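You operate a simulated robot arm through the tools that you are given. There is no shell and no other tool.

You are at the controls of a simulated robot arm. One attempt, no reset.

TASK
Brush both patches of teal fluff off the door side of the duvet.
Fine: push the fluffy cushion a hand's length back off the fluff first; brush back where it lay. Set down upright: lint brush. What is to be rubbed or washed off counts as gone when no trace of it is left.

It is judged by the outcome, as a careful person would: the job done as asked, and still so three seconds after it is handed in. It fails if anything else is knocked over, pushed out of place, dropped, spilled or broken.

THE ROBOT
A 7-joint arm with a two-finger parallel gripper, fixed in place. Base frame: the origin is on the floor under the middle of its stand, x ahead of it, y to its left, z up; the work surface is at about z = 0.6. Lengths are in m, angles in degrees, forces in N, time in s.
It reaches about 1.247 m from its shoulder. Its first joint turns from -132.0 to 132.0 degrees. Payload 3.91 kg.
The TCP is the grasp point between the finger pads, 0.03 m short of the fingertips. In the tool frame z runs along the fingers and y along their closing line. Largest opening 0.11 m; finger width 0.02, thickness 0.01; the body of the gripper, 0.048 by 0.112 m, starts 0.055 m behind the TCP.
Orientation is that of the tool frame in the base frame, as [roll, pitch, yaw] about the fixed x, y, z axes, in that order (R = Rz(yaw) Ry(pitch) Rx(roll)). With the fingers straight down and closing along the base's y, the tool's x points along the base's -x, its y along +y and its z along -z.

THE INTERFACE
- The arm moves only by the tool arm_command. Its argument "commands" is a list of rows, each a list of 3 entries, a list of its own where there are three numbers: the turn, a rotation vector about the base's x, y, z in units of 180 degrees (1.0 is 180 degrees), then the shift along the base's x, y, z in units of 200 mm (1.0 is 200 mm), then the opening in per cent of the stroke, from 0 (shut) to 100 (fully open). In form: [[[wx, wy, wz], [x, y, z], claw], ...]. A call has 1 to 20 rows; each row is the pose to reach, as a shift and turn from the pose commanded when the call began. A call with a number of a shift or a turn outside -1 to 1 is refused whole. A row lasts 0.2 s, in which the tool goes at most 0.05 m and 8.6 degrees; a call with a longer step from one row to the next is refused whole, and so is a gripper value outside its range. A pose out of reach is approached as far as the arm can. The call stops where the force on the tool passes 50 N (or 10 N more than at its start, if that is more) or the arm is blocked; 0.2 s more then pass. Each finger travels about 0.108 m/s and halts on what it meets, pressing with about 27 N; the grip force reading is that of the motor and also rises with nothing between the fingers. The clock runs only during rows and for 0.2 s after the last one: add rows that repeat a pose to give the fingers time. The reply holds the time, the measured pose of the TCP, the force on the tool along the base axes, the opening and the grip force, in the units named above and with some noise, with the torque about the TCP (base axes, N m) and any sound that the robot's microphone picked up.
- Cameras (640 x 400 px; columns grow to the right, rows downward): "scene" is fixed at [0.3984, 0.4998, 1.2232]; the picture's right is [0.95, 0.32, 0.00], its down [0.29, -0.87, -0.40] and it looks along [-0.13, 0.38, -0.92] (base axes); focal length 250 px, centre (320, 200). "wrist" rides on the gripper at [0.072, 0.017, -0.103] in the tool frame; the picture's right is [-0.23, 0.97, 0.00], its down [-0.76, -0.18, -0.62] and it looks along [-0.61, -0.14, 0.78] (tool axes); focal length 222 px, centre (320, 200). There is no depth. A picture from a camera that has moved, and an enlarged one, comes with that camera's place and axes in the base frame and with its lens.
- get_image(camera): a new picture of that camera. It takes no simulated time.
- inspect(camera, box): a new picture of the part [left, top, right, bottom] of that camera's present view, enlarged. It takes no simulated time.
- finish_job(): hands the job in; it is judged then, once.

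Places have to be worked out from the pictures, the camera data and where the tool is seen. Open the gripper and draw the arm clear of the work before you hand the job in, unless the task says otherwise.

The tools are called after "Call:" by a JSON object that holds its "fn" and its "kwargs". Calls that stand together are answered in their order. arm_command: Moves the arm, as the interface text tells. Its arguments: {"type":"object","properties":{"commands":{"type":"array"}},"required":["commands"]} The other tools are called the same way: get_image (camera) takes a picture; inspect (camera, box) takes an enlarged picture of a part of a camera's view; finish_job () hands the job in.

At the start:

```text
clock: 0.0
tool_pos: [0.0284, 0.6548, 0.8952]
ee_rot: [180.0, 0.0, -179.9]
wrist_force: [0.1, -0.2, 0.0]
ft_torque: [0.0, -0.02, 0.01]
width: 0.1101
grip_force: 0.0
```

scene: 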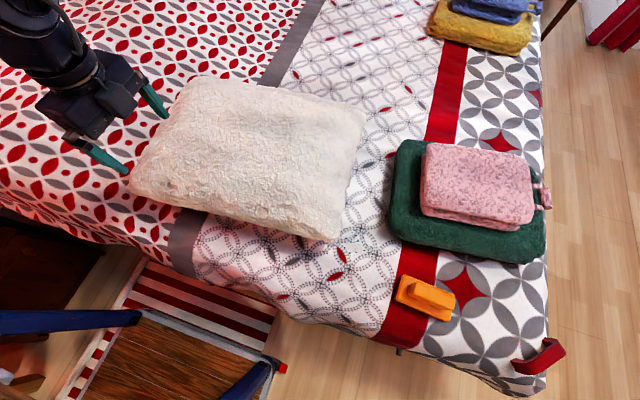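
wrist: 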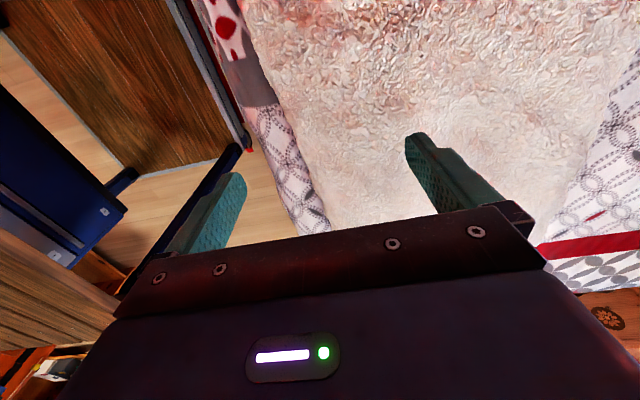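

The scene shows a cream fluffy cushion on the bed, an orange block-like thing (probably the lint brush), and a towel stack. I'll enlarge parts of the scene to find the teal fluff and identify the brush.

Call:
{"fn": "inspect", "kwargs": {"camera": "scene", "box": [300, 200, 460, 300]}}

Call:
{"fn": "inspect", "kwargs": {"camera": "scene", "box": [370, 260, 570, 400]}}

Call:
{"fn": "inspect", "kwargs": {"camera": "scene", "box": [120, 60, 380, 260]}}

Call:
{"fn": "inspect", "kwargs": {"camera": "scene", "box": [380, 120, 560, 270]}}

```text
4.00 times, centred on (380, 250) of scene
camera zoom: at [0.3984, 0.4998, 1.2232], right [0.95, 0.32, 0.0], down [0.29, -0.87, -0.4], along [-0.13, 0.38, -0.92], focal length 1000 px, centre (80, 0)
```

zoom: 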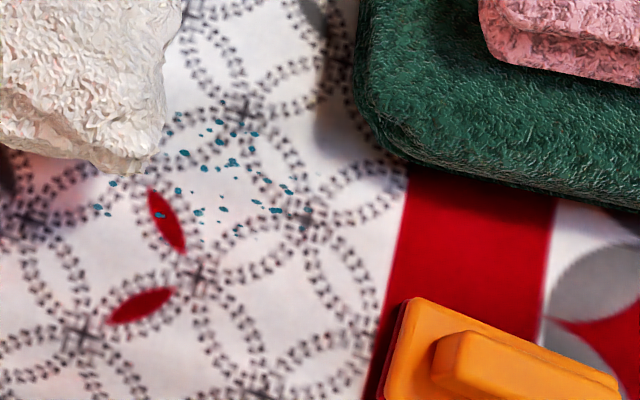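

```text
2.86 times, centred on (470, 330) of scene
camera zoom: at [0.3984, 0.4998, 1.2232], right [0.95, 0.32, 0.0], down [0.29, -0.87, -0.4], along [-0.13, 0.38, -0.92], focal length 714 px, centre (-109, -171)
```

zoom: 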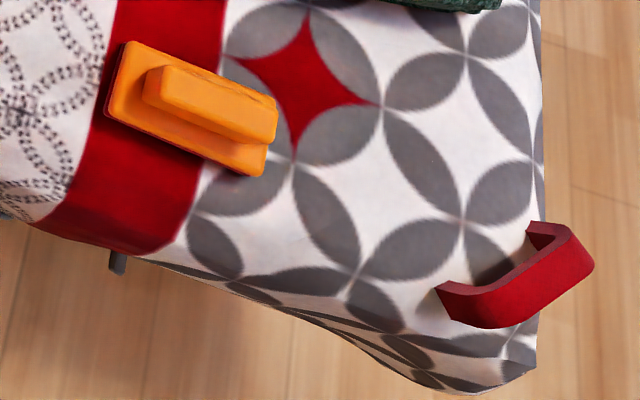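

```text
2.00 times, centred on (250, 160) of scene
camera zoom: at [0.3984, 0.4998, 1.2232], right [0.95, 0.32, 0.0], down [0.29, -0.87, -0.4], along [-0.13, 0.38, -0.92], focal length 500 px, centre (460, 280)
```

zoom: 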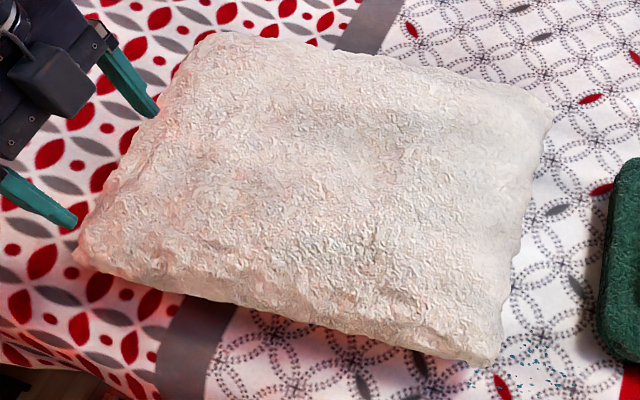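

```text
2.67 times, centred on (470, 195) of scene
camera zoom: at [0.3984, 0.4998, 1.2232], right [0.95, 0.32, 0.0], down [0.29, -0.87, -0.4], along [-0.13, 0.38, -0.92], focal length 666 px, centre (-80, 213)
```

zoom: 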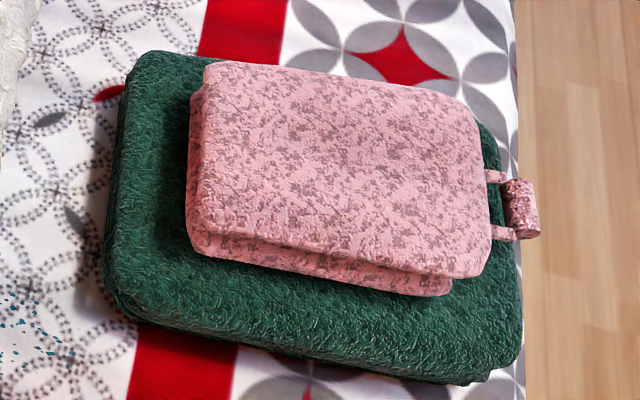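

The teal patch visible by the cushion's right front corner is at about (0.43, 0.665), and the orange brush is at about (0.615, 0.605). The cushion covers roughly x −0.2..0.37, y 0.63..1.05. I'll move the arm up and toward +x to get a wrist view of this area.

Call:
{"fn": "arm_command", "kwargs": {"commands": [[[0, 0, 0], [0.2, -0.05, 0.05], 100], [[0, 0, 0], [0.4, -0.1, 0.1], 100], [[0, 0, 0], [0.6, -0.15, 0.2], 100], [[0, 0, 0], [0.8, -0.2, 0.25], 100], [[0, 0, 0], [0.95, -0.2, 0.25], 100], [[0, 0, 0], [0.95, -0.2, 0.25], 100]]}}

```text
clock: 1.4
tool_pos: [0.2209, 0.6139, 0.9443]
ee_rot: [-180.0, 0.0, -180.0]
wrist_force: [0.7, 1.0, 1.3]
ft_torque: [0.0, 0.02, 0.01]
width: 0.1101
grip_force: 0.2
```

The tool is at (0.22, 0.61, 0.94). I'll take wrist and scene pictures.

Call:
{"fn": "get_image", "kwargs": {"camera": "wrist"}}

Call:
{"fn": "get_image", "kwargs": {"camera": "scene"}}

```text
taken
camera wrist: at [0.148, 0.6298, 1.0484], right [0.23, 0.97, 0.0], down [0.76, -0.18, 0.62], along [0.61, -0.14, -0.78], focal length 222 px, centre (320, 200)
```

wrist: 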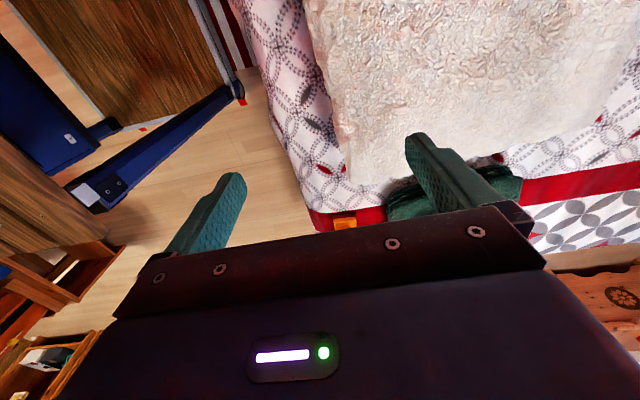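

```text
taken
```

scene: 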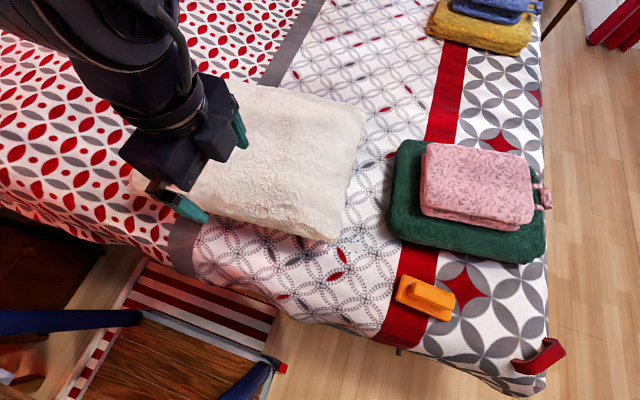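

I'll scan the rest of the duvet in enlarged scene views to find other teal patches.

Call:
{"fn": "inspect", "kwargs": {"camera": "scene", "box": [160, 200, 400, 350]}}

Call:
{"fn": "inspect", "kwargs": {"camera": "scene", "box": [260, 0, 500, 150]}}

Call:
{"fn": "inspect", "kwargs": {"camera": "scene", "box": [0, 100, 240, 280]}}

Call:
{"fn": "inspect", "kwargs": {"camera": "scene", "box": [440, 30, 600, 130]}}

Call:
{"fn": "inspect", "kwargs": {"camera": "wrist", "box": [240, 0, 480, 240]}}

```text
2.67 times, centred on (280, 275) of scene
camera zoom: at [0.3984, 0.4998, 1.2232], right [0.95, 0.32, 0.0], down [0.29, -0.87, -0.4], along [-0.13, 0.38, -0.92], focal length 666 px, centre (427, 0)
```

zoom: 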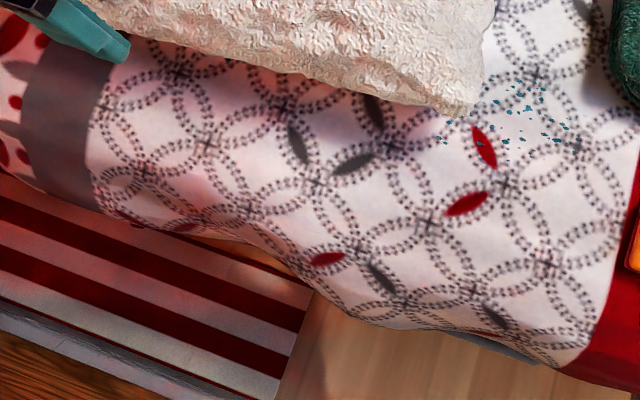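

```text
2.67 times, centred on (380, 75) of scene
camera zoom: at [0.3984, 0.4998, 1.2232], right [0.95, 0.32, 0.0], down [0.29, -0.87, -0.4], along [-0.13, 0.38, -0.92], focal length 666 px, centre (160, 533)
```

zoom: 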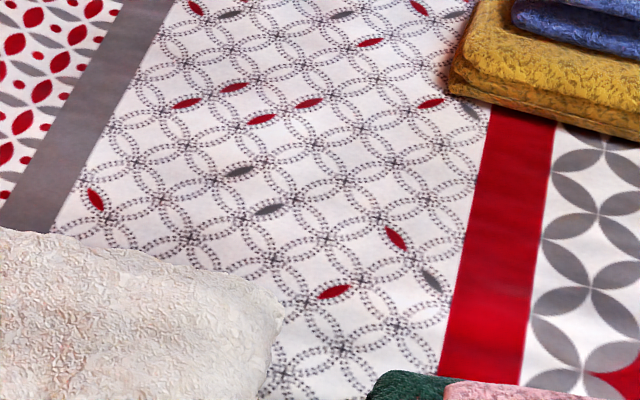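

```text
2.22 times, centred on (120, 190) of scene
camera zoom: at [0.3984, 0.4998, 1.2232], right [0.95, 0.32, 0.0], down [0.29, -0.87, -0.4], along [-0.13, 0.38, -0.92], focal length 555 px, centre (764, 222)
```

zoom: 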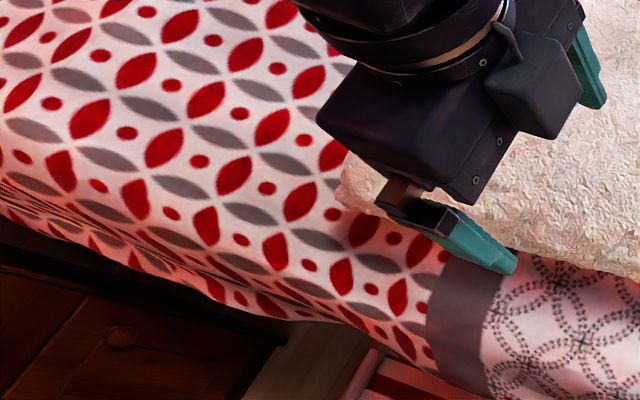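

```text
4.00 times, centred on (520, 80) of scene
camera zoom: at [0.3984, 0.4998, 1.2232], right [0.95, 0.32, 0.0], down [0.29, -0.87, -0.4], along [-0.13, 0.38, -0.92], focal length 1000 px, centre (-480, 680)
```

zoom: 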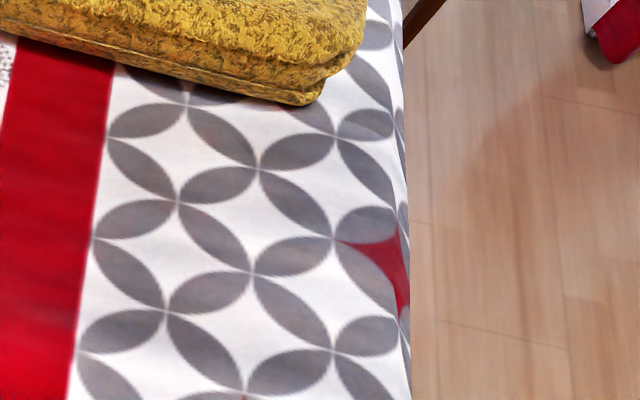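

```text
1.67 times, centred on (360, 120) of wrist
camera zoom: at [0.148, 0.6298, 1.0484], right [0.23, 0.97, 0.0], down [0.76, -0.18, 0.62], along [0.61, -0.14, -0.78], focal length 370 px, centre (253, 333)
```

zoom: 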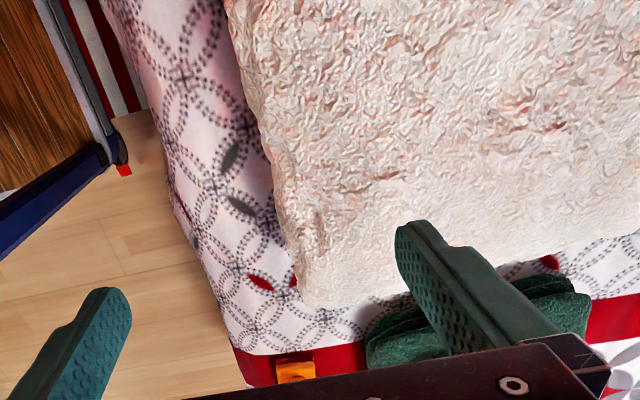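

No other patch is visible, so the second patch must be under the cushion. I'll turn the gripper so the fingers spread along x, and bring it in front of the middle of the cushion's near edge at about (0.09, 0.56), still high.

Call:
{"fn": "arm_command", "kwargs": {"commands": [[[0, 0, 0.042], [-0.055, -0.03, -0.03], 100], [[0, 0, 0.084], [-0.11, -0.06, -0.06], 100], [[0, 0, 0.126], [-0.165, -0.09, -0.09], 100], [[0, 0, 0.168], [-0.22, -0.12, -0.12], 100], [[0, 0, 0.21], [-0.275, -0.15, -0.18], 100], [[0, 0, 0.252], [-0.33, -0.18, -0.24], 100], [[0, 0, 0.294], [-0.385, -0.21, -0.3], 100], [[0, 0, 0.336], [-0.44, -0.24, -0.36], 100], [[0, 0, 0.378], [-0.495, -0.27, -0.42], 100], [[0, 0, 0.42], [-0.55, -0.29, -0.48], 100], [[0, 0, 0.46], [-0.605, -0.3, -0.54], 100], [[0, 0, 0.5], [-0.655, -0.3, -0.6], 100], [[0, 0, 0.5], [-0.655, -0.3, -0.6], 100]]}}

```text
clock: 4.2
tool_pos: [0.0858, 0.555, 0.822]
ee_rot: [180.0, 0.0, -89.9]
wrist_force: [0.3, 0.8, -0.1]
ft_torque: [-0.03, 0.01, -0.03]
width: 0.11
grip_force: 0.1
```

The tool is at (0.086, 0.555, 0.822) with fingers spread along x. I'll check both pictures before lowering.

Call:
{"fn": "get_image", "kwargs": {"camera": "wrist"}}

Call:
{"fn": "get_image", "kwargs": {"camera": "scene"}}

```text
taken
camera wrist: at [0.0699, 0.4809, 0.9265], right [-0.97, 0.23, 0.0], down [0.18, 0.76, 0.62], along [0.14, 0.61, -0.78], focal length 222 px, centre (320, 200)
```

wrist: 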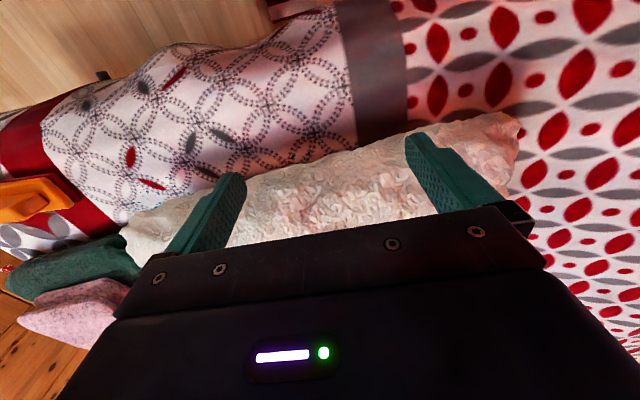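

```text
taken
```

scene: 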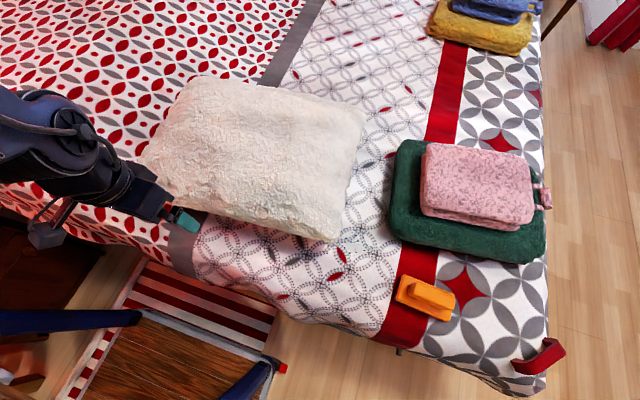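

The near edge of the cushion is at y≈0.64–0.65 and spans x≈−0.17..0.39, tilted about 4.5°. I'll match this tilt, center on x≈0.108 and lower to z≈0.65 in front of it.

Call:
{"fn": "arm_command", "kwargs": {"commands": [[[0, 0, 0.012], [0.05, 0, -0.15], 100], [[0, 0, 0.025], [0.11, 0, -0.3], 100], [[0, 0, 0.025], [0.11, 0, -0.45], 100], [[0, 0, 0.025], [0.11, 0, -0.6], 100], [[0, 0, 0.025], [0.11, 0, -0.72], 100], [[0, 0, 0.025], [0.11, 0, -0.8], 100], [[0, 0, 0.025], [0.11, 0, -0.86], 100], [[0, 0, 0.025], [0.11, 0, -0.86], 100]]}}

```text
clock: 6.0
tool_pos: [0.1078, 0.5558, 0.6526]
ee_rot: [-180.0, -0.1, -85.5]
wrist_force: [-0.1, -0.6, -0.7]
ft_torque: [0.06, -0.01, 0.01]
width: 0.11
grip_force: 0.0
```

No contact yet at z 0.653. I'll advance slowly toward the cushion, moving slightly to −x along its normal.

Call:
{"fn": "arm_command", "kwargs": {"commands": [[[0, 0, 0], [-0.005, 0.1, 0], 100], [[0, 0, 0], [-0.012, 0.2, 0], 100], [[0, 0, 0], [-0.02, 0.3, 0], 100], [[0, 0, 0], [-0.026, 0.4, 0], 100], [[0, 0, 0], [-0.032, 0.5, 0], 100]]}}

Call:
{"fn": "get_image", "kwargs": {"camera": "scene"}}

Call:
{"fn": "get_image", "kwargs": {"camera": "wrist"}}

```text
clock: 7.2
tool_pos: [0.1028, 0.6541, 0.65]
ee_rot: [180.0, -0.1, -85.5]
wrist_force: [0.4, -2.1, -0.5]
ft_torque: [0.11, 0.0, -0.04]
width: 0.1099
grip_force: 0.0
```

```text
taken
```

scene: 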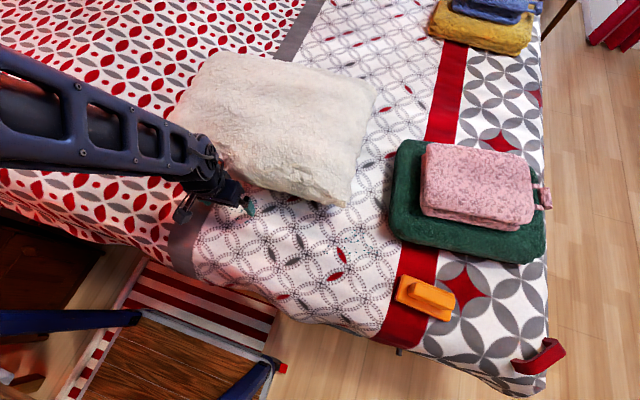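

```text
taken
camera wrist: at [0.0928, 0.5799, 0.7549], right [-0.99, 0.15, 0.0], down [0.12, 0.77, 0.62], along [0.09, 0.62, -0.78], focal length 222 px, centre (320, 200)
```

wrist: 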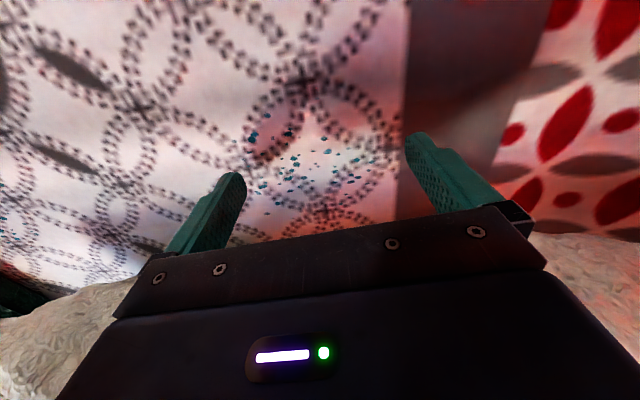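

The cushion has moved already with little force, and the wrist camera shows the second teal patch between the fingers at about (0.12, 0.66). I'll look more closely at how far the cushion has shifted and whether it turned.

Call:
{"fn": "inspect", "kwargs": {"camera": "scene", "box": [160, 30, 400, 270]}}

Call:
{"fn": "inspect", "kwargs": {"camera": "wrist", "box": [180, 80, 440, 240]}}

```text
1.67 times, centred on (280, 150) of scene
camera zoom: at [0.3984, 0.4998, 1.2232], right [0.95, 0.32, 0.0], down [0.29, -0.87, -0.4], along [-0.13, 0.38, -0.92], focal length 416 px, centre (387, 283)
```

zoom: 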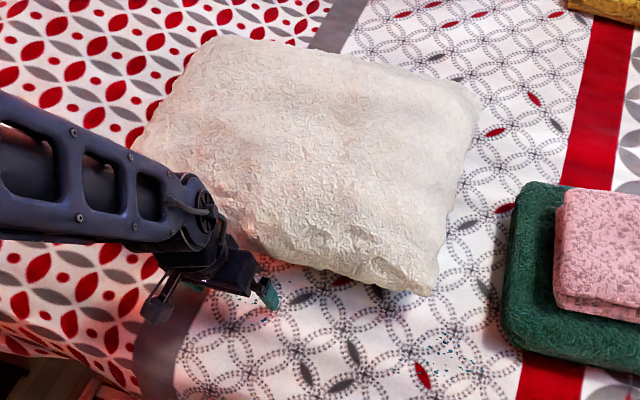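

```text
2.46 times, centred on (310, 160) of wrist
camera zoom: at [0.0928, 0.5799, 0.7549], right [-0.99, 0.15, 0.0], down [0.12, 0.77, 0.62], along [0.09, 0.62, -0.78], focal length 547 px, centre (345, 298)
```

zoom: 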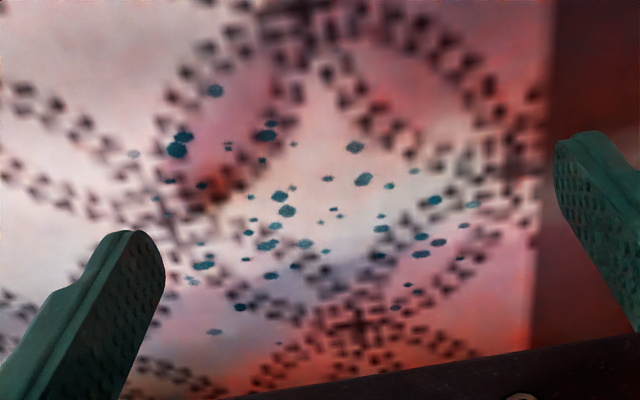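

The cushion has moved about 0.10 m without noticeable turning. I'll push another 0.07 m, for about a hand's length (~0.17 m) in total.

Call:
{"fn": "arm_command", "kwargs": {"commands": [[[0, 0, 0], [-0.005, 0.08, 0], 100], [[0, 0, 0], [-0.01, 0.16, 0], 100], [[0, 0, 0], [-0.015, 0.24, 0], 100], [[0, 0, 0], [-0.02, 0.31, 0], 100], [[0, 0, 0], [-0.022, 0.35, 0], 100]]}}

Call:
{"fn": "get_image", "kwargs": {"camera": "scene"}}

Call:
{"fn": "get_image", "kwargs": {"camera": "wrist"}}

```text
clock: 8.4
tool_pos: [0.0987, 0.7262, 0.6509]
ee_rot: [180.0, -0.1, -85.6]
wrist_force: [0.3, -2.6, 1.5]
ft_torque: [0.26, 0.0, -0.03]
width: 0.1101
grip_force: 0.1
```

```text
taken
```

scene: 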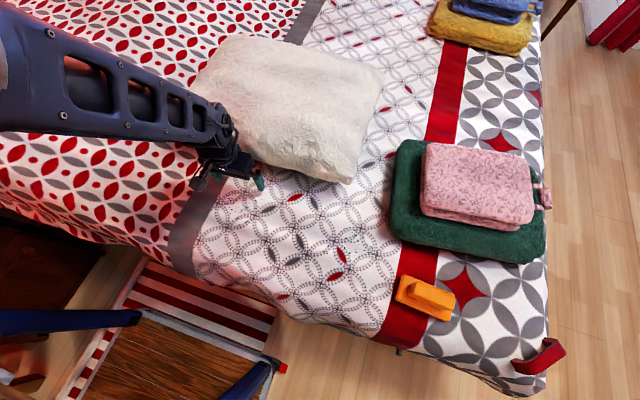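

```text
taken
camera wrist: at [0.0877, 0.6516, 0.7564], right [-0.99, 0.15, 0.0], down [0.12, 0.77, 0.62], along [0.09, 0.62, -0.78], focal length 222 px, centre (320, 200)
```

wrist: 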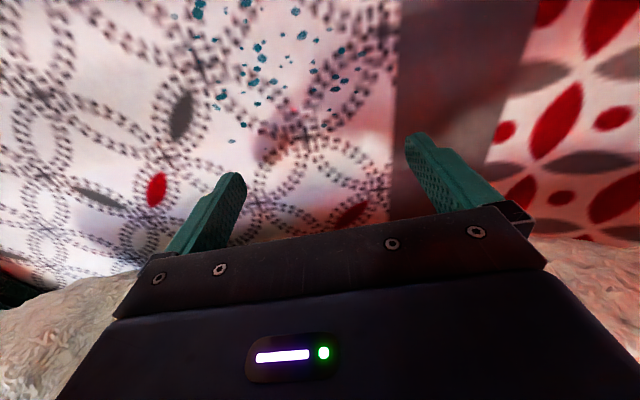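

The cushion is back by about 0.17 m and patch 2 (x≈0.06–0.19, y≈0.62–0.71) is clear of it. I'll back away from the cushion and lift.

Call:
{"fn": "arm_command", "kwargs": {"commands": [[[0, 0, 0], [0, -0.1, 0], 100], [[0, 0, 0], [0, -0.25, 0.02], 100], [[0, 0, 0], [0, -0.35, 0.15], 100], [[0, 0, 0], [0, -0.4, 0.35], 100], [[0, 0, 0], [0, -0.4, 0.55], 100], [[0, 0, 0], [0, -0.4, 0.75], 100], [[0, 0, 0], [0, -0.4, 0.95], 100]]}}

Call:
{"fn": "get_image", "kwargs": {"camera": "scene"}}

```text
clock: 10.0
tool_pos: [0.0986, 0.6464, 0.8438]
ee_rot: [-180.0, -0.1, -85.5]
wrist_force: [0.2, -0.3, -0.8]
ft_torque: [-0.03, 0.05, 0.01]
width: 0.1101
grip_force: 0.0
```

```text
taken
```

scene: 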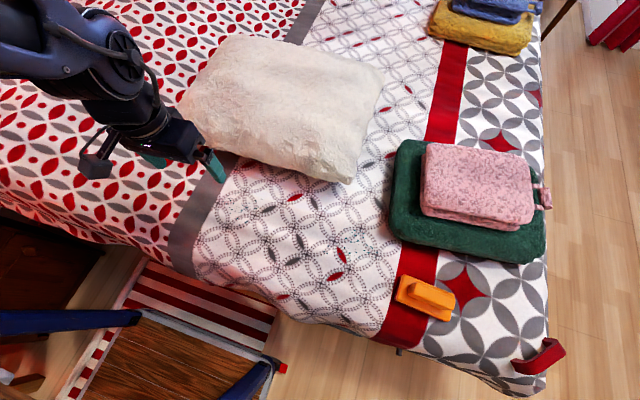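

The cushion stays put and both patches are uncovered. Next I'll carry the gripper toward the brush, turning it back by 90° so the fingers close along y.

Call:
{"fn": "arm_command", "kwargs": {"commands": [[[0, 0, -0.042], [0.08, 0, 0], 100], [[0, 0, -0.084], [0.16, -0.02, 0], 100], [[0, 0, -0.126], [0.24, -0.04, 0], 100], [[0, 0, -0.168], [0.32, -0.06, 0], 100], [[0, 0, -0.21], [0.4, -0.08, 0], 100], [[0, 0, -0.252], [0.48, -0.1, 0], 100], [[0, 0, -0.294], [0.56, -0.12, 0], 100], [[0, 0, -0.336], [0.64, -0.14, 0], 100], [[0, 0, -0.378], [0.72, -0.16, 0], 100], [[0, 0, -0.42], [0.8, -0.18, 0], 100], [[0, 0, -0.46], [0.9, -0.2, 0], 100], [[0, 0, -0.5], [1.0, -0.2, 0], 100]]}}

Call:
{"fn": "arm_command", "kwargs": {"commands": [[[0, 0, 0], [0.2, 0, 0], 100], [[0, 0, 0], [0.4, 0, 0], 100], [[0, 0, 0], [0.6, 0, 0], 100], [[0, 0, 0], [0.75, 0, 0], 100], [[0, 0, 0], [0.75, 0, 0], 100]]}}

Call:
{"fn": "get_image", "kwargs": {"camera": "wrist"}}

Call:
{"fn": "get_image", "kwargs": {"camera": "scene"}}

```text
clock: 12.6
tool_pos: [0.2988, 0.6061, 0.8427]
ee_rot: [179.9, 0.1, -175.5]
wrist_force: [-1.0, -0.5, 0.4]
ft_torque: [0.01, -0.01, -0.01]
width: 0.1098
grip_force: 0.0
```

```text
clock: 13.8
tool_pos: [0.4501, 0.6055, 0.8421]
ee_rot: [180.0, 0.0, -175.5]
wrist_force: [-0.1, 0.3, 0.0]
ft_torque: [0.01, 0.04, -0.01]
width: 0.11
grip_force: 0.1
```

```text
taken
camera wrist: at [0.3765, 0.6156, 0.9466], right [0.15, 0.99, 0.0], down [0.77, -0.12, 0.62], along [0.62, -0.09, -0.78], focal length 222 px, centre (320, 200)
```

wrist: 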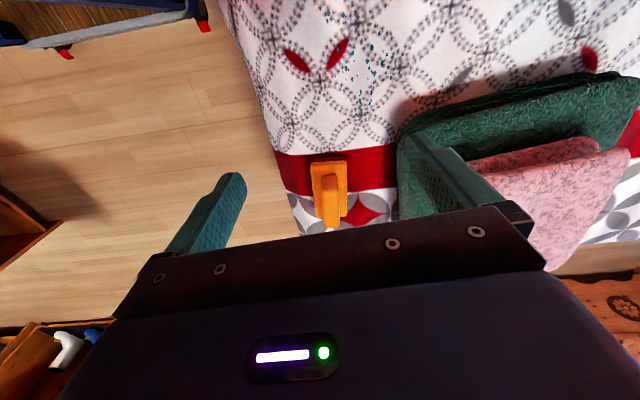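

```text
taken
```

scene: 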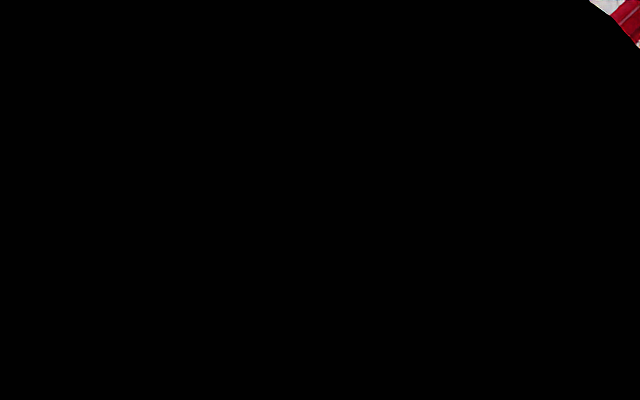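

The arm blocks the scene camera here, but the wrist view shows the brush. I'll enlarge the wrist view.

Call:
{"fn": "inspect", "kwargs": {"camera": "wrist", "box": [270, 140, 400, 240]}}

Call:
{"fn": "inspect", "kwargs": {"camera": "wrist", "box": [260, 0, 440, 120]}}

```text
4.00 times, centred on (335, 190) of wrist
camera zoom: at [0.3765, 0.6156, 0.9466], right [0.15, 0.99, 0.0], down [0.77, -0.12, 0.62], along [0.62, -0.09, -0.78], focal length 888 px, centre (260, 240)
```

zoom: 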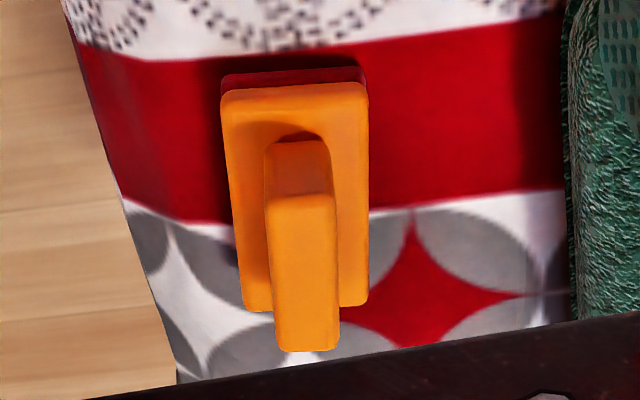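

```text
3.33 times, centred on (350, 60) of wrist
camera zoom: at [0.3765, 0.6156, 0.9466], right [0.15, 0.99, 0.0], down [0.77, -0.12, 0.62], along [0.62, -0.09, -0.78], focal length 740 px, centre (220, 667)
```

zoom: 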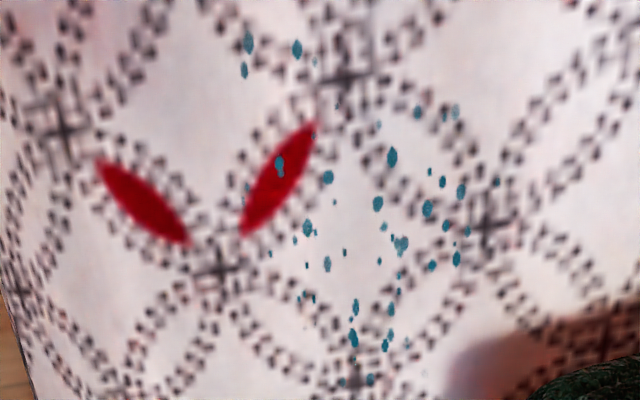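

The brush is about 0.12 × 0.06 m, centred near (0.62, 0.60) and turned about −3°. Its handle spans z≈0.62–0.66 and is about 0.028 wide. I'll move above it, align the yaw and take another look.

Call:
{"fn": "arm_command", "kwargs": {"commands": [[[0, 0, -0.01], [0.2, -0.01, -0.05], 70], [[0, 0, -0.02], [0.4, -0.02, -0.15], 70], [[0, 0, -0.03], [0.6, -0.03, -0.25], 70], [[0, 0, -0.042], [0.75, -0.03, -0.35], 70], [[0, 0, -0.042], [0.85, -0.03, -0.45], 70], [[0, 0, -0.042], [0.85, -0.03, -0.45], 70]]}}

Call:
{"fn": "get_image", "kwargs": {"camera": "wrist"}}

Call:
{"fn": "get_image", "kwargs": {"camera": "scene"}}

```text
clock: 15.2
tool_pos: [0.6173, 0.5977, 0.7533]
ee_rot: [179.9, 0.0, 176.9]
wrist_force: [-0.2, -0.1, 0.3]
ft_torque: [0.03, 0.02, -0.02]
width: 0.0772
grip_force: 0.0
```

```text
taken
camera wrist: at [0.546, 0.6173, 0.8582], right [0.28, 0.96, 0.0], down [0.75, -0.22, 0.62], along [0.6, -0.17, -0.78], focal length 222 px, centre (320, 200)
```

wrist: 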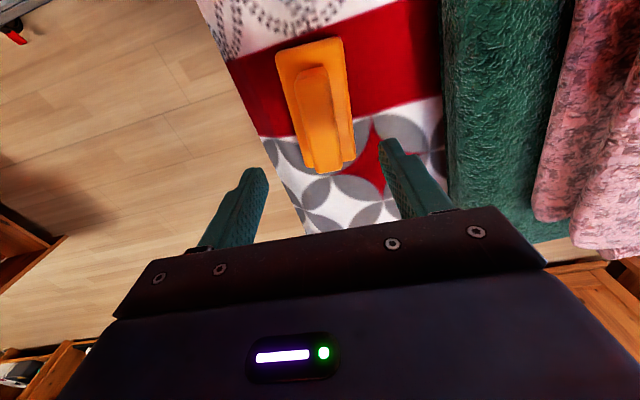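

```text
taken
```

scene: 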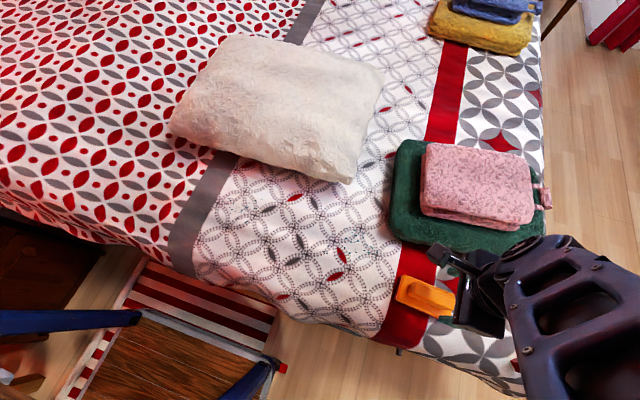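

I'll zoom in on the brush from this closer viewpoint to refine its angle and centre.

Call:
{"fn": "inspect", "kwargs": {"camera": "wrist", "box": [240, 20, 400, 190]}}

Call:
{"fn": "inspect", "kwargs": {"camera": "scene", "box": [380, 240, 520, 340]}}

```text
2.35 times, centred on (320, 105) of wrist
camera zoom: at [0.546, 0.6173, 0.8582], right [0.28, 0.96, 0.0], down [0.75, -0.22, 0.62], along [0.6, -0.17, -0.78], focal length 523 px, centre (320, 424)
```

zoom: 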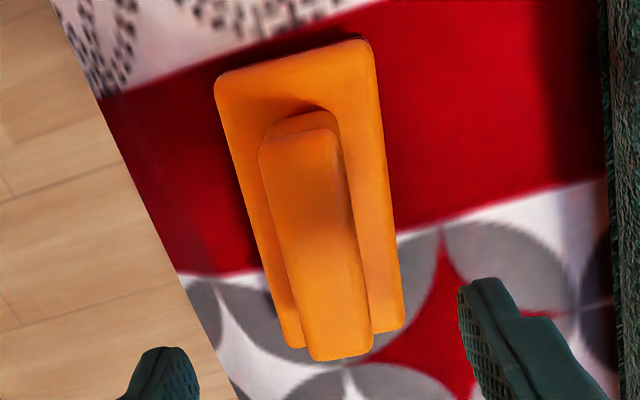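

```text
4.00 times, centred on (450, 290) of scene
camera zoom: at [0.3984, 0.4998, 1.2232], right [0.95, 0.32, 0.0], down [0.29, -0.87, -0.4], along [-0.13, 0.38, -0.92], focal length 1000 px, centre (-200, -160)
```

zoom: 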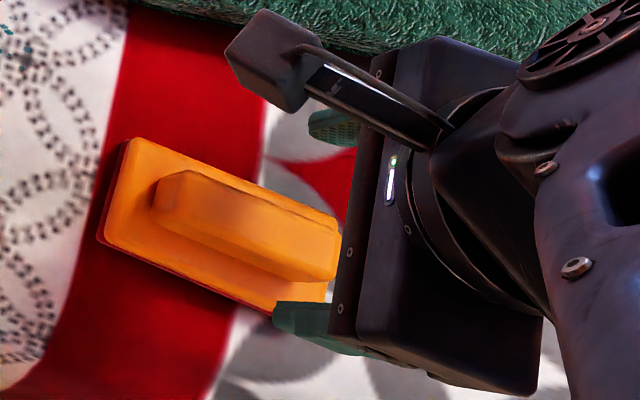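

The brush centre works out at (0.620, 0.598) with an angle of −4°, and the gripper is already nearly above it. I'll lower to z≈0.665 around the handle.

Call:
{"fn": "arm_command", "kwargs": {"commands": [[[0, 0, -0.003], [0.005, 0, -0.1], 70], [[0, 0, -0.006], [0.01, 0, -0.2], 70], [[0, 0, -0.006], [0.013, 0, -0.3], 70], [[0, 0, -0.006], [0.013, 0, -0.38], 70], [[0, 0, -0.006], [0.013, 0, -0.44], 70], [[0, 0, -0.006], [0.013, 0, -0.44], 70]]}}

Call:
{"fn": "get_image", "kwargs": {"camera": "wrist"}}

Call:
{"fn": "inspect", "kwargs": {"camera": "scene", "box": [380, 240, 520, 340]}}

```text
clock: 16.6
tool_pos: [0.6209, 0.6004, 0.6647]
ee_rot: [-180.0, 0.1, 175.9]
wrist_force: [-0.2, -0.1, 0.1]
ft_torque: [0.01, -0.02, 0.0]
width: 0.0772
grip_force: 0.1
```

```text
taken
camera wrist: at [0.55, 0.6215, 0.769], right [0.3, 0.95, 0.0], down [0.75, -0.23, 0.62], along [0.6, -0.18, -0.78], focal length 222 px, centre (320, 200)
```

wrist: 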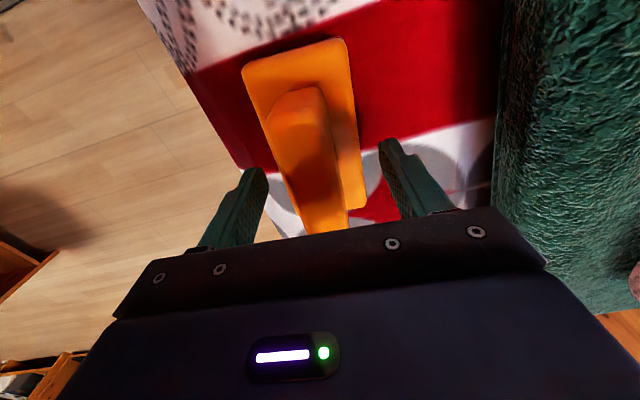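

```text
4.00 times, centred on (450, 290) of scene
camera zoom: at [0.3984, 0.4998, 1.2232], right [0.95, 0.32, 0.0], down [0.29, -0.87, -0.4], along [-0.13, 0.38, -0.92], focal length 1000 px, centre (-200, -160)
```

zoom: 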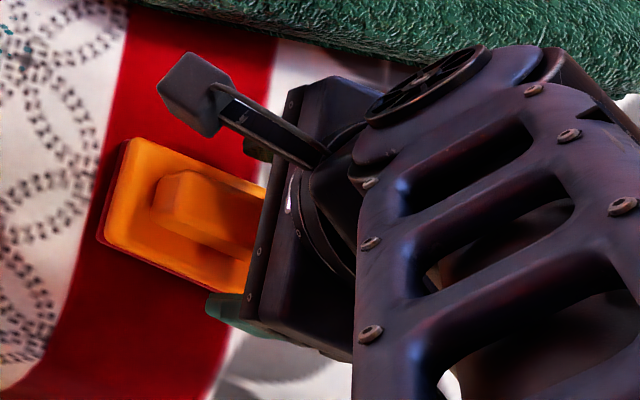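

The fingers straddle the handle. I'll lower 5 mm more and close on it.

Call:
{"fn": "arm_command", "kwargs": {"commands": [[[0, 0, 0], [0, -0.005, -0.02], 70], [[0, 0, 0], [0, -0.01, -0.03], 70], [[0, 0, 0], [0, -0.01, -0.03], 45], [[0, 0, 0], [0, -0.01, -0.03], 20], [[0, 0, 0], [0, -0.01, -0.03], 5], [[0, 0, 0], [0, -0.01, -0.03], 0], [[0, 0, 0], [0, -0.01, -0.03], 0], [[0, 0, 0], [0, -0.01, -0.03], 0]]}}

Call:
{"fn": "get_image", "kwargs": {"camera": "wrist"}}

```text
clock: 18.4
tool_pos: [0.6222, 0.5989, 0.6584]
ee_rot: [180.0, 0.0, 175.9]
wrist_force: [0.0, 0.7, -0.8]
ft_torque: [-0.04, -0.02, 0.02]
width: 0.0275
grip_force: 27.0
```

```text
taken
camera wrist: at [0.5509, 0.6196, 0.7629], right [0.3, 0.95, 0.0], down [0.75, -0.23, 0.62], along [0.6, -0.18, -0.78], focal length 222 px, centre (320, 200)
```

wrist: 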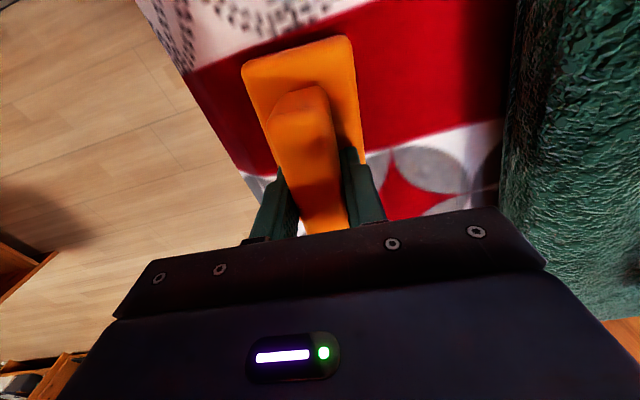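

The handle is held (width 0.0275 m, 27 N). I record the return pose as TCP (0.622, 0.599, 0.658), yaw 175.9. Next I'll lift the brush and carry it to the near side of patch 1 (x 0.365–0.50, y 0.62–0.72).

Call:
{"fn": "arm_command", "kwargs": {"commands": [[[0, 0, 0], [0, 0, 0.1], 0], [[0, 0, 0], [0, 0, 0.25], 0], [[0, 0, 0], [-0.15, 0, 0.25], 0], [[0, 0, 0], [-0.35, 0.03, 0.25], 0], [[0, 0, 0], [-0.55, 0.06, 0.25], 0], [[0, 0, 0], [-0.75, 0.09, 0.25], 0], [[0, 0, 0], [-0.9, 0.11, 0.25], 0], [[0, 0, 0], [-0.97, 0.13, 0.25], 0], [[0, 0, 0], [-0.97, 0.13, 0.25], 0]]}}

Call:
{"fn": "get_image", "kwargs": {"camera": "wrist"}}

Call:
{"fn": "get_image", "kwargs": {"camera": "scene"}}

```text
clock: 20.4
tool_pos: [0.427, 0.6223, 0.7077]
ee_rot: [-180.0, 0.0, 175.8]
wrist_force: [0.2, 0.7, -0.7]
ft_torque: [-0.02, -0.02, -0.03]
width: 0.0
grip_force: 26.6
```

```text
taken
camera wrist: at [0.3572, 0.6444, 0.8117], right [0.3, 0.95, 0.0], down [0.75, -0.23, 0.62], along [0.6, -0.18, -0.78], focal length 222 px, centre (320, 200)
```

wrist: 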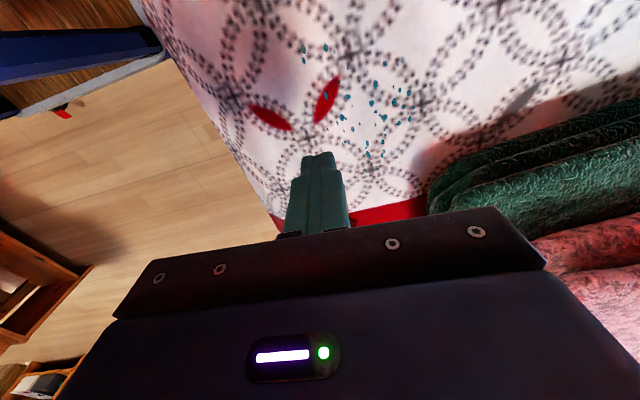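

```text
taken
```

scene: 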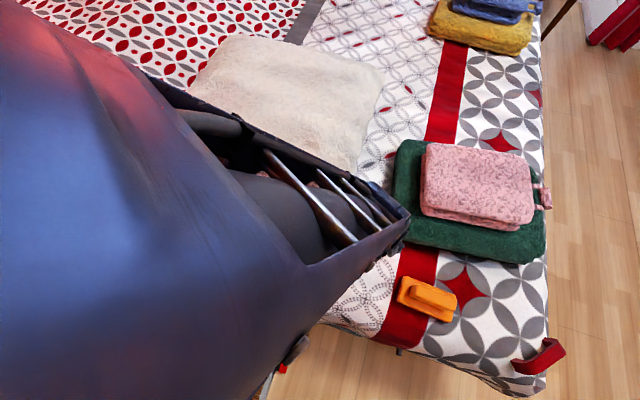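

The fingers slipped off the handle on the lift: the width reads 0 and the scene shows the brush still at its place. I'll go back above it with the gripper open and look again to find the handle's real height.

Call:
{"fn": "arm_command", "kwargs": {"commands": [[[0, 0, 0], [0.1, 0, 0.1], 20], [[0, 0, 0], [0.25, -0.02, 0.2], 40], [[0, 0, 0], [0.45, -0.05, 0.25], 60], [[0, 0, 0], [0.65, -0.08, 0.25], 70], [[0, 0, 0], [0.8, -0.11, 0.25], 70], [[0, 0, 0], [0.9, -0.13, 0.25], 70], [[0, 0, 0], [0.9, -0.13, 0.25], 70]]}}

Call:
{"fn": "get_image", "kwargs": {"camera": "wrist"}}

Call:
{"fn": "inspect", "kwargs": {"camera": "wrist", "box": [240, 20, 400, 190]}}

Call:
{"fn": "inspect", "kwargs": {"camera": "scene", "box": [380, 240, 520, 340]}}

```text
clock: 22.0
tool_pos: [0.6088, 0.5984, 0.7584]
ee_rot: [-180.0, 0.0, 175.9]
wrist_force: [0.1, 0.3, -0.3]
ft_torque: [-0.01, -0.01, -0.01]
width: 0.0771
grip_force: 0.0
```

```text
taken
camera wrist: at [0.5377, 0.6188, 0.8628], right [0.3, 0.95, 0.0], down [0.75, -0.23, 0.62], along [0.59, -0.18, -0.78], focal length 222 px, centre (320, 200)
```

wrist: 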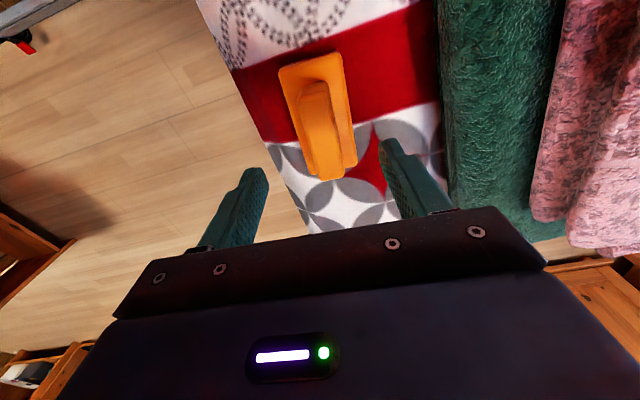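

```text
2.35 times, centred on (320, 105) of wrist
camera zoom: at [0.5377, 0.6188, 0.8628], right [0.3, 0.95, 0.0], down [0.75, -0.23, 0.62], along [0.59, -0.18, -0.78], focal length 523 px, centre (320, 424)
```

zoom: 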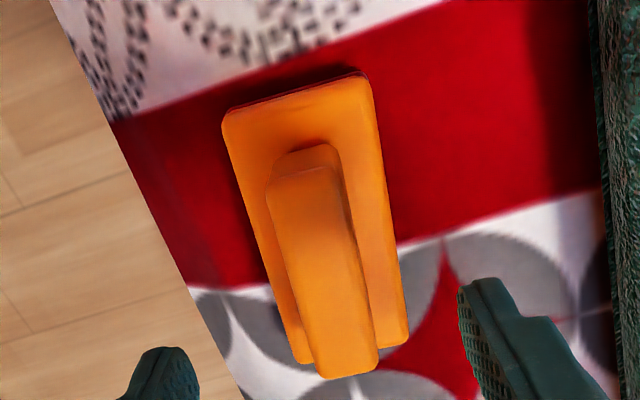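

```text
4.00 times, centred on (450, 290) of scene
camera zoom: at [0.3984, 0.4998, 1.2232], right [0.95, 0.32, 0.0], down [0.29, -0.87, -0.4], along [-0.13, 0.38, -0.92], focal length 1000 px, centre (-200, -160)
```

zoom: 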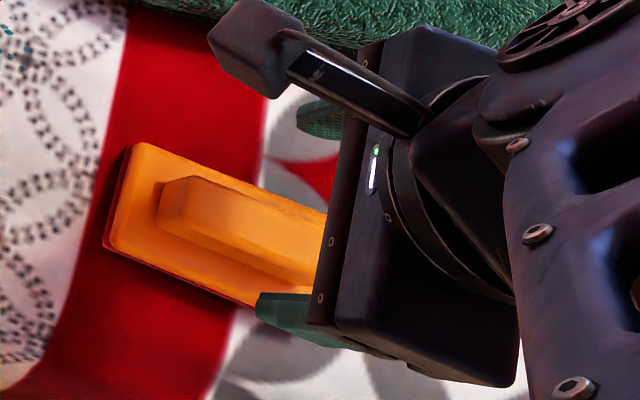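

The brush is still upright and only 2–3 mm off, now at about (0.622, 0.597). The earlier grip was too shallow on the rounded handle, so I'll go lower this time, watching the force.

Call:
{"fn": "arm_command", "kwargs": {"commands": [[[0, 0, 0], [0.03, -0.005, -0.1], 70], [[0, 0, 0], [0.06, -0.01, -0.25], 70], [[0, 0, 0], [0.068, -0.015, -0.38], 70], [[0, 0, 0], [0.068, -0.015, -0.46], 70], [[0, 0, 0], [0.068, -0.015, -0.5], 70], [[0, 0, 0], [0.068, -0.015, -0.53], 70], [[0, 0, 0], [0.068, -0.015, -0.53], 70]]}}

Call:
{"fn": "inspect", "kwargs": {"camera": "wrist", "box": [220, 20, 420, 240]}}

```text
clock: 23.6
tool_pos: [0.6196, 0.593, 0.6522]
ee_rot: [-180.0, 0.1, 176.0]
wrist_force: [-1.1, 0.1, 0.1]
ft_torque: [0.0, 0.03, -0.01]
width: 0.077
grip_force: 0.1
```

```text
1.82 times, centred on (320, 130) of wrist
camera zoom: at [0.55, 0.6148, 0.7568], right [0.3, 0.95, 0.0], down [0.75, -0.23, 0.62], along [0.59, -0.18, -0.78], focal length 404 px, centre (320, 327)
```

zoom: 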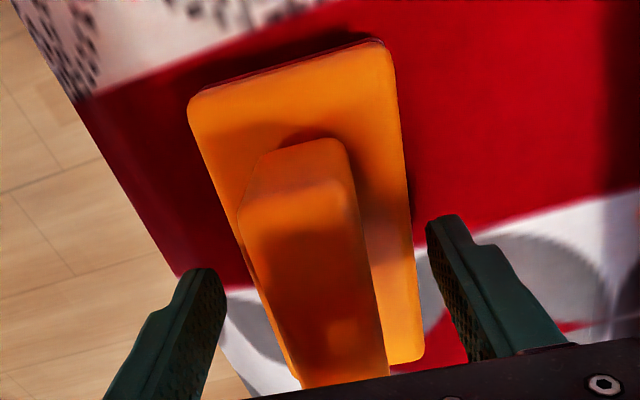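

No contact yet at z 0.652, with the tips just above the base plate and the handle well between the fingers. I'll close fully, wait for the grip to settle, then lift only a few millimetres as a test.

Call:
{"fn": "arm_command", "kwargs": {"commands": [[[0, 0, 0], [0, 0, -0.01], 50], [[0, 0, 0], [0, 0, -0.01], 30], [[0, 0, 0], [0, 0, -0.01], 20], [[0, 0, 0], [0, 0, -0.01], 10], [[0, 0, 0], [0, 0, -0.01], 0], [[0, 0, 0], [0, 0, -0.01], 0], [[0, 0, 0], [0, 0, -0.01], 0], [[0, 0, 0], [0, 0, -0.01], 0], [[0, 0, 0], [0, 0, -0.01], 0]]}}

Call:
{"fn": "arm_command", "kwargs": {"commands": [[[0, 0, 0], [0, 0, 0.01], 0], [[0, 0, 0], [0, 0, 0.02], 0], [[0, 0, 0], [0, 0, 0.03], 0], [[0, 0, 0], [0, 0, 0.04], 0], [[0, 0, 0], [0, 0, 0.05], 0]]}}

Call:
{"fn": "get_image", "kwargs": {"camera": "wrist"}}

Call:
{"fn": "inspect", "kwargs": {"camera": "scene", "box": [380, 240, 520, 340]}}

```text
clock: 25.6
tool_pos: [0.6214, 0.5941, 0.6532]
ee_rot: [179.9, 0.1, 175.9]
wrist_force: [-4.6, -0.7, 36.8]
ft_torque: [-0.08, 0.12, -0.03]
width: 0.0614
grip_force: 27.2
```

```text
clock: 26.8
tool_pos: [0.6206, 0.5948, 0.661]
ee_rot: [-179.9, 0.1, 175.9]
wrist_force: [0.3, 1.1, -1.0]
ft_torque: [-0.02, 0.01, 0.03]
width: 0.0611
grip_force: 26.9
```

```text
taken
camera wrist: at [0.5499, 0.6151, 0.7649], right [0.3, 0.95, 0.0], down [0.75, -0.23, 0.62], along [0.59, -0.18, -0.78], focal length 222 px, centre (320, 200)
```

wrist: 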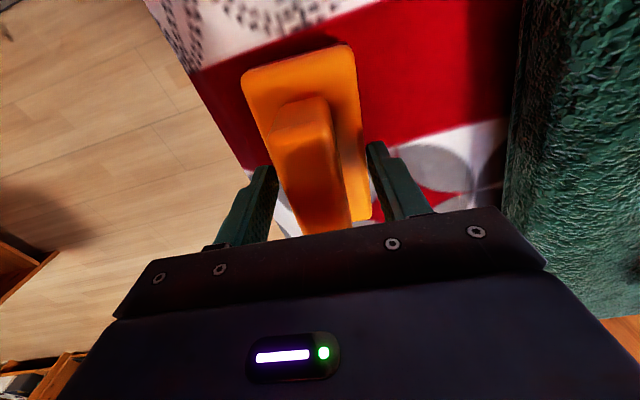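

```text
4.00 times, centred on (450, 290) of scene
camera zoom: at [0.3984, 0.4998, 1.2232], right [0.95, 0.32, 0.0], down [0.29, -0.87, -0.4], along [-0.13, 0.38, -0.92], focal length 1000 px, centre (-200, -160)
```

zoom: 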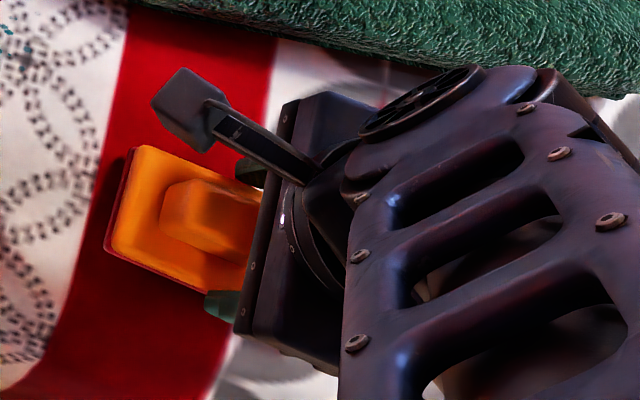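

The fingers closed to 0.061 m, so the tips were below the base-plate top and have gripped the plate's sides rather than the handle. I'll lift a little further to see whether the brush moves with the gripper.

Call:
{"fn": "arm_command", "kwargs": {"commands": [[[0, 0, 0], [0, 0, 0.015], 0], [[0, 0, 0], [0, 0, 0.03], 0], [[0, 0, 0], [0, 0, 0.045], 0], [[0, 0, 0], [0, 0, 0.06], 0], [[0, 0, 0], [0, 0, 0.06], 0]]}}

Call:
{"fn": "get_image", "kwargs": {"camera": "wrist"}}

Call:
{"fn": "inspect", "kwargs": {"camera": "scene", "box": [380, 240, 520, 340]}}

```text
clock: 28.0
tool_pos: [0.6209, 0.5943, 0.673]
ee_rot: [179.9, 0.0, 176.0]
wrist_force: [0.4, 0.3, -1.1]
ft_torque: [0.01, 0.02, 0.02]
width: 0.0614
grip_force: 27.0
```

```text
taken
camera wrist: at [0.5496, 0.6148, 0.7768], right [0.3, 0.95, 0.0], down [0.75, -0.23, 0.62], along [0.59, -0.18, -0.78], focal length 222 px, centre (320, 200)
```

wrist: 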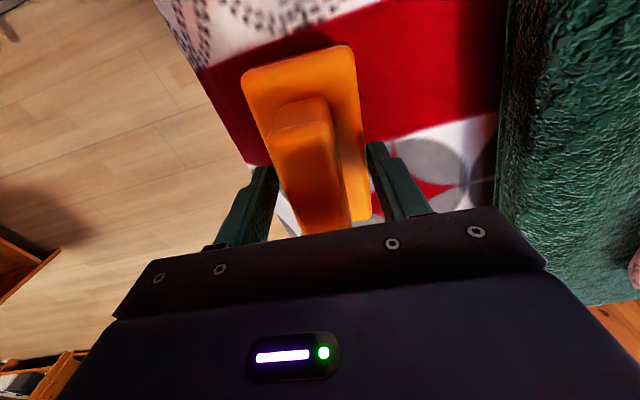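

```text
4.00 times, centred on (450, 290) of scene
camera zoom: at [0.3984, 0.4998, 1.2232], right [0.95, 0.32, 0.0], down [0.29, -0.87, -0.4], along [-0.13, 0.38, -0.92], focal length 1000 px, centre (-200, -160)
```

zoom: 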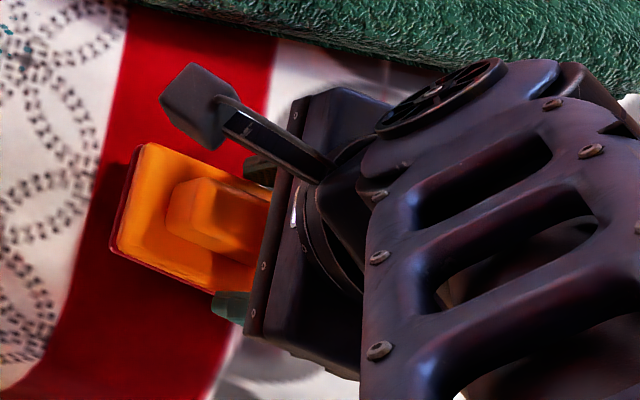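

The brush is held and lifted (it stays fixed in the wrist view and the weight reads about 1 N). I'll raise it gently and carry it slowly to the near side of patch 1.

Call:
{"fn": "arm_command", "kwargs": {"commands": [[[0, 0, 0], [0, 0, 0.05], 0], [[0, 0, 0], [0, 0, 0.1], 0], [[0, 0, 0], [-0.05, 0, 0.14], 0], [[0, 0, 0], [-0.13, 0, 0.15], 0], [[0, 0, 0], [-0.22, 0.01, 0.15], 0], [[0, 0, 0], [-0.32, 0.02, 0.15], 0], [[0, 0, 0], [-0.42, 0.04, 0.15], 0], [[0, 0, 0], [-0.52, 0.06, 0.15], 0], [[0, 0, 0], [-0.62, 0.08, 0.15], 0], [[0, 0, 0], [-0.72, 0.1, 0.15], 0], [[0, 0, 0], [-0.82, 0.11, 0.15], 0], [[0, 0, 0], [-0.9, 0.12, 0.15], 0], [[0, 0, 0], [-0.96, 0.12, 0.15], 0], [[0, 0, 0], [-0.98, 0.12, 0.15], 0], [[0, 0, 0], [-0.98, 0.12, 0.15], 0]]}}

Call:
{"fn": "get_image", "kwargs": {"camera": "wrist"}}

Call:
{"fn": "get_image", "kwargs": {"camera": "scene"}}

```text
clock: 31.2
tool_pos: [0.4235, 0.6189, 0.7015]
ee_rot: [-179.9, 0.0, 175.8]
wrist_force: [-0.5, -0.5, -0.5]
ft_torque: [-0.02, -0.02, -0.01]
width: 0.0614
grip_force: 26.5
```

```text
taken
camera wrist: at [0.3525, 0.6392, 0.806], right [0.3, 0.95, 0.0], down [0.75, -0.23, 0.62], along [0.6, -0.18, -0.78], focal length 222 px, centre (320, 200)
```

wrist: 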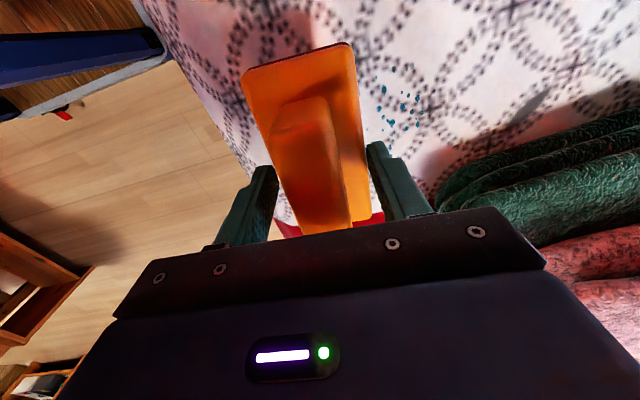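

```text
taken
```

scene: 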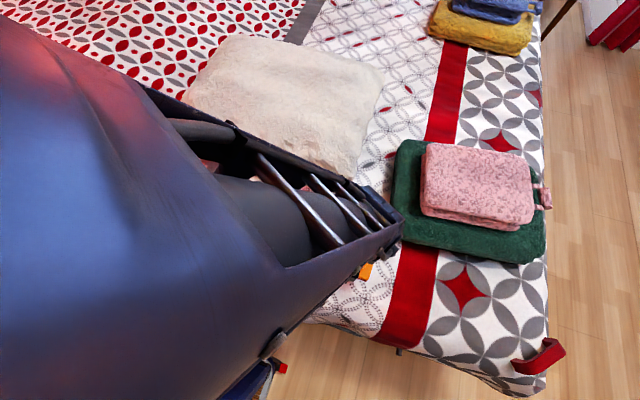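

Next I'll move to y≈0.60 and lower the brush slowly toward the duvet, reading the contact force.

Call:
{"fn": "arm_command", "kwargs": {"commands": [[[0, 0, 0], [0.02, -0.06, -0.03], 0], [[0, 0, 0], [0.03, -0.1, -0.08], 0], [[0, 0, 0], [0.03, -0.1, -0.13], 0], [[0, 0, 0], [0.03, -0.1, -0.18], 0], [[0, 0, 0], [0.03, -0.1, -0.21], 0], [[0, 0, 0], [0.03, -0.1, -0.235], 0], [[0, 0, 0], [0.03, -0.1, -0.235], 0]]}}

```text
clock: 32.8
tool_pos: [0.433, 0.5994, 0.6567]
ee_rot: [-179.9, 0.0, 175.7]
wrist_force: [0.3, -0.1, -1.8]
ft_torque: [0.02, -0.01, 0.01]
width: 0.061
grip_force: 27.2
```

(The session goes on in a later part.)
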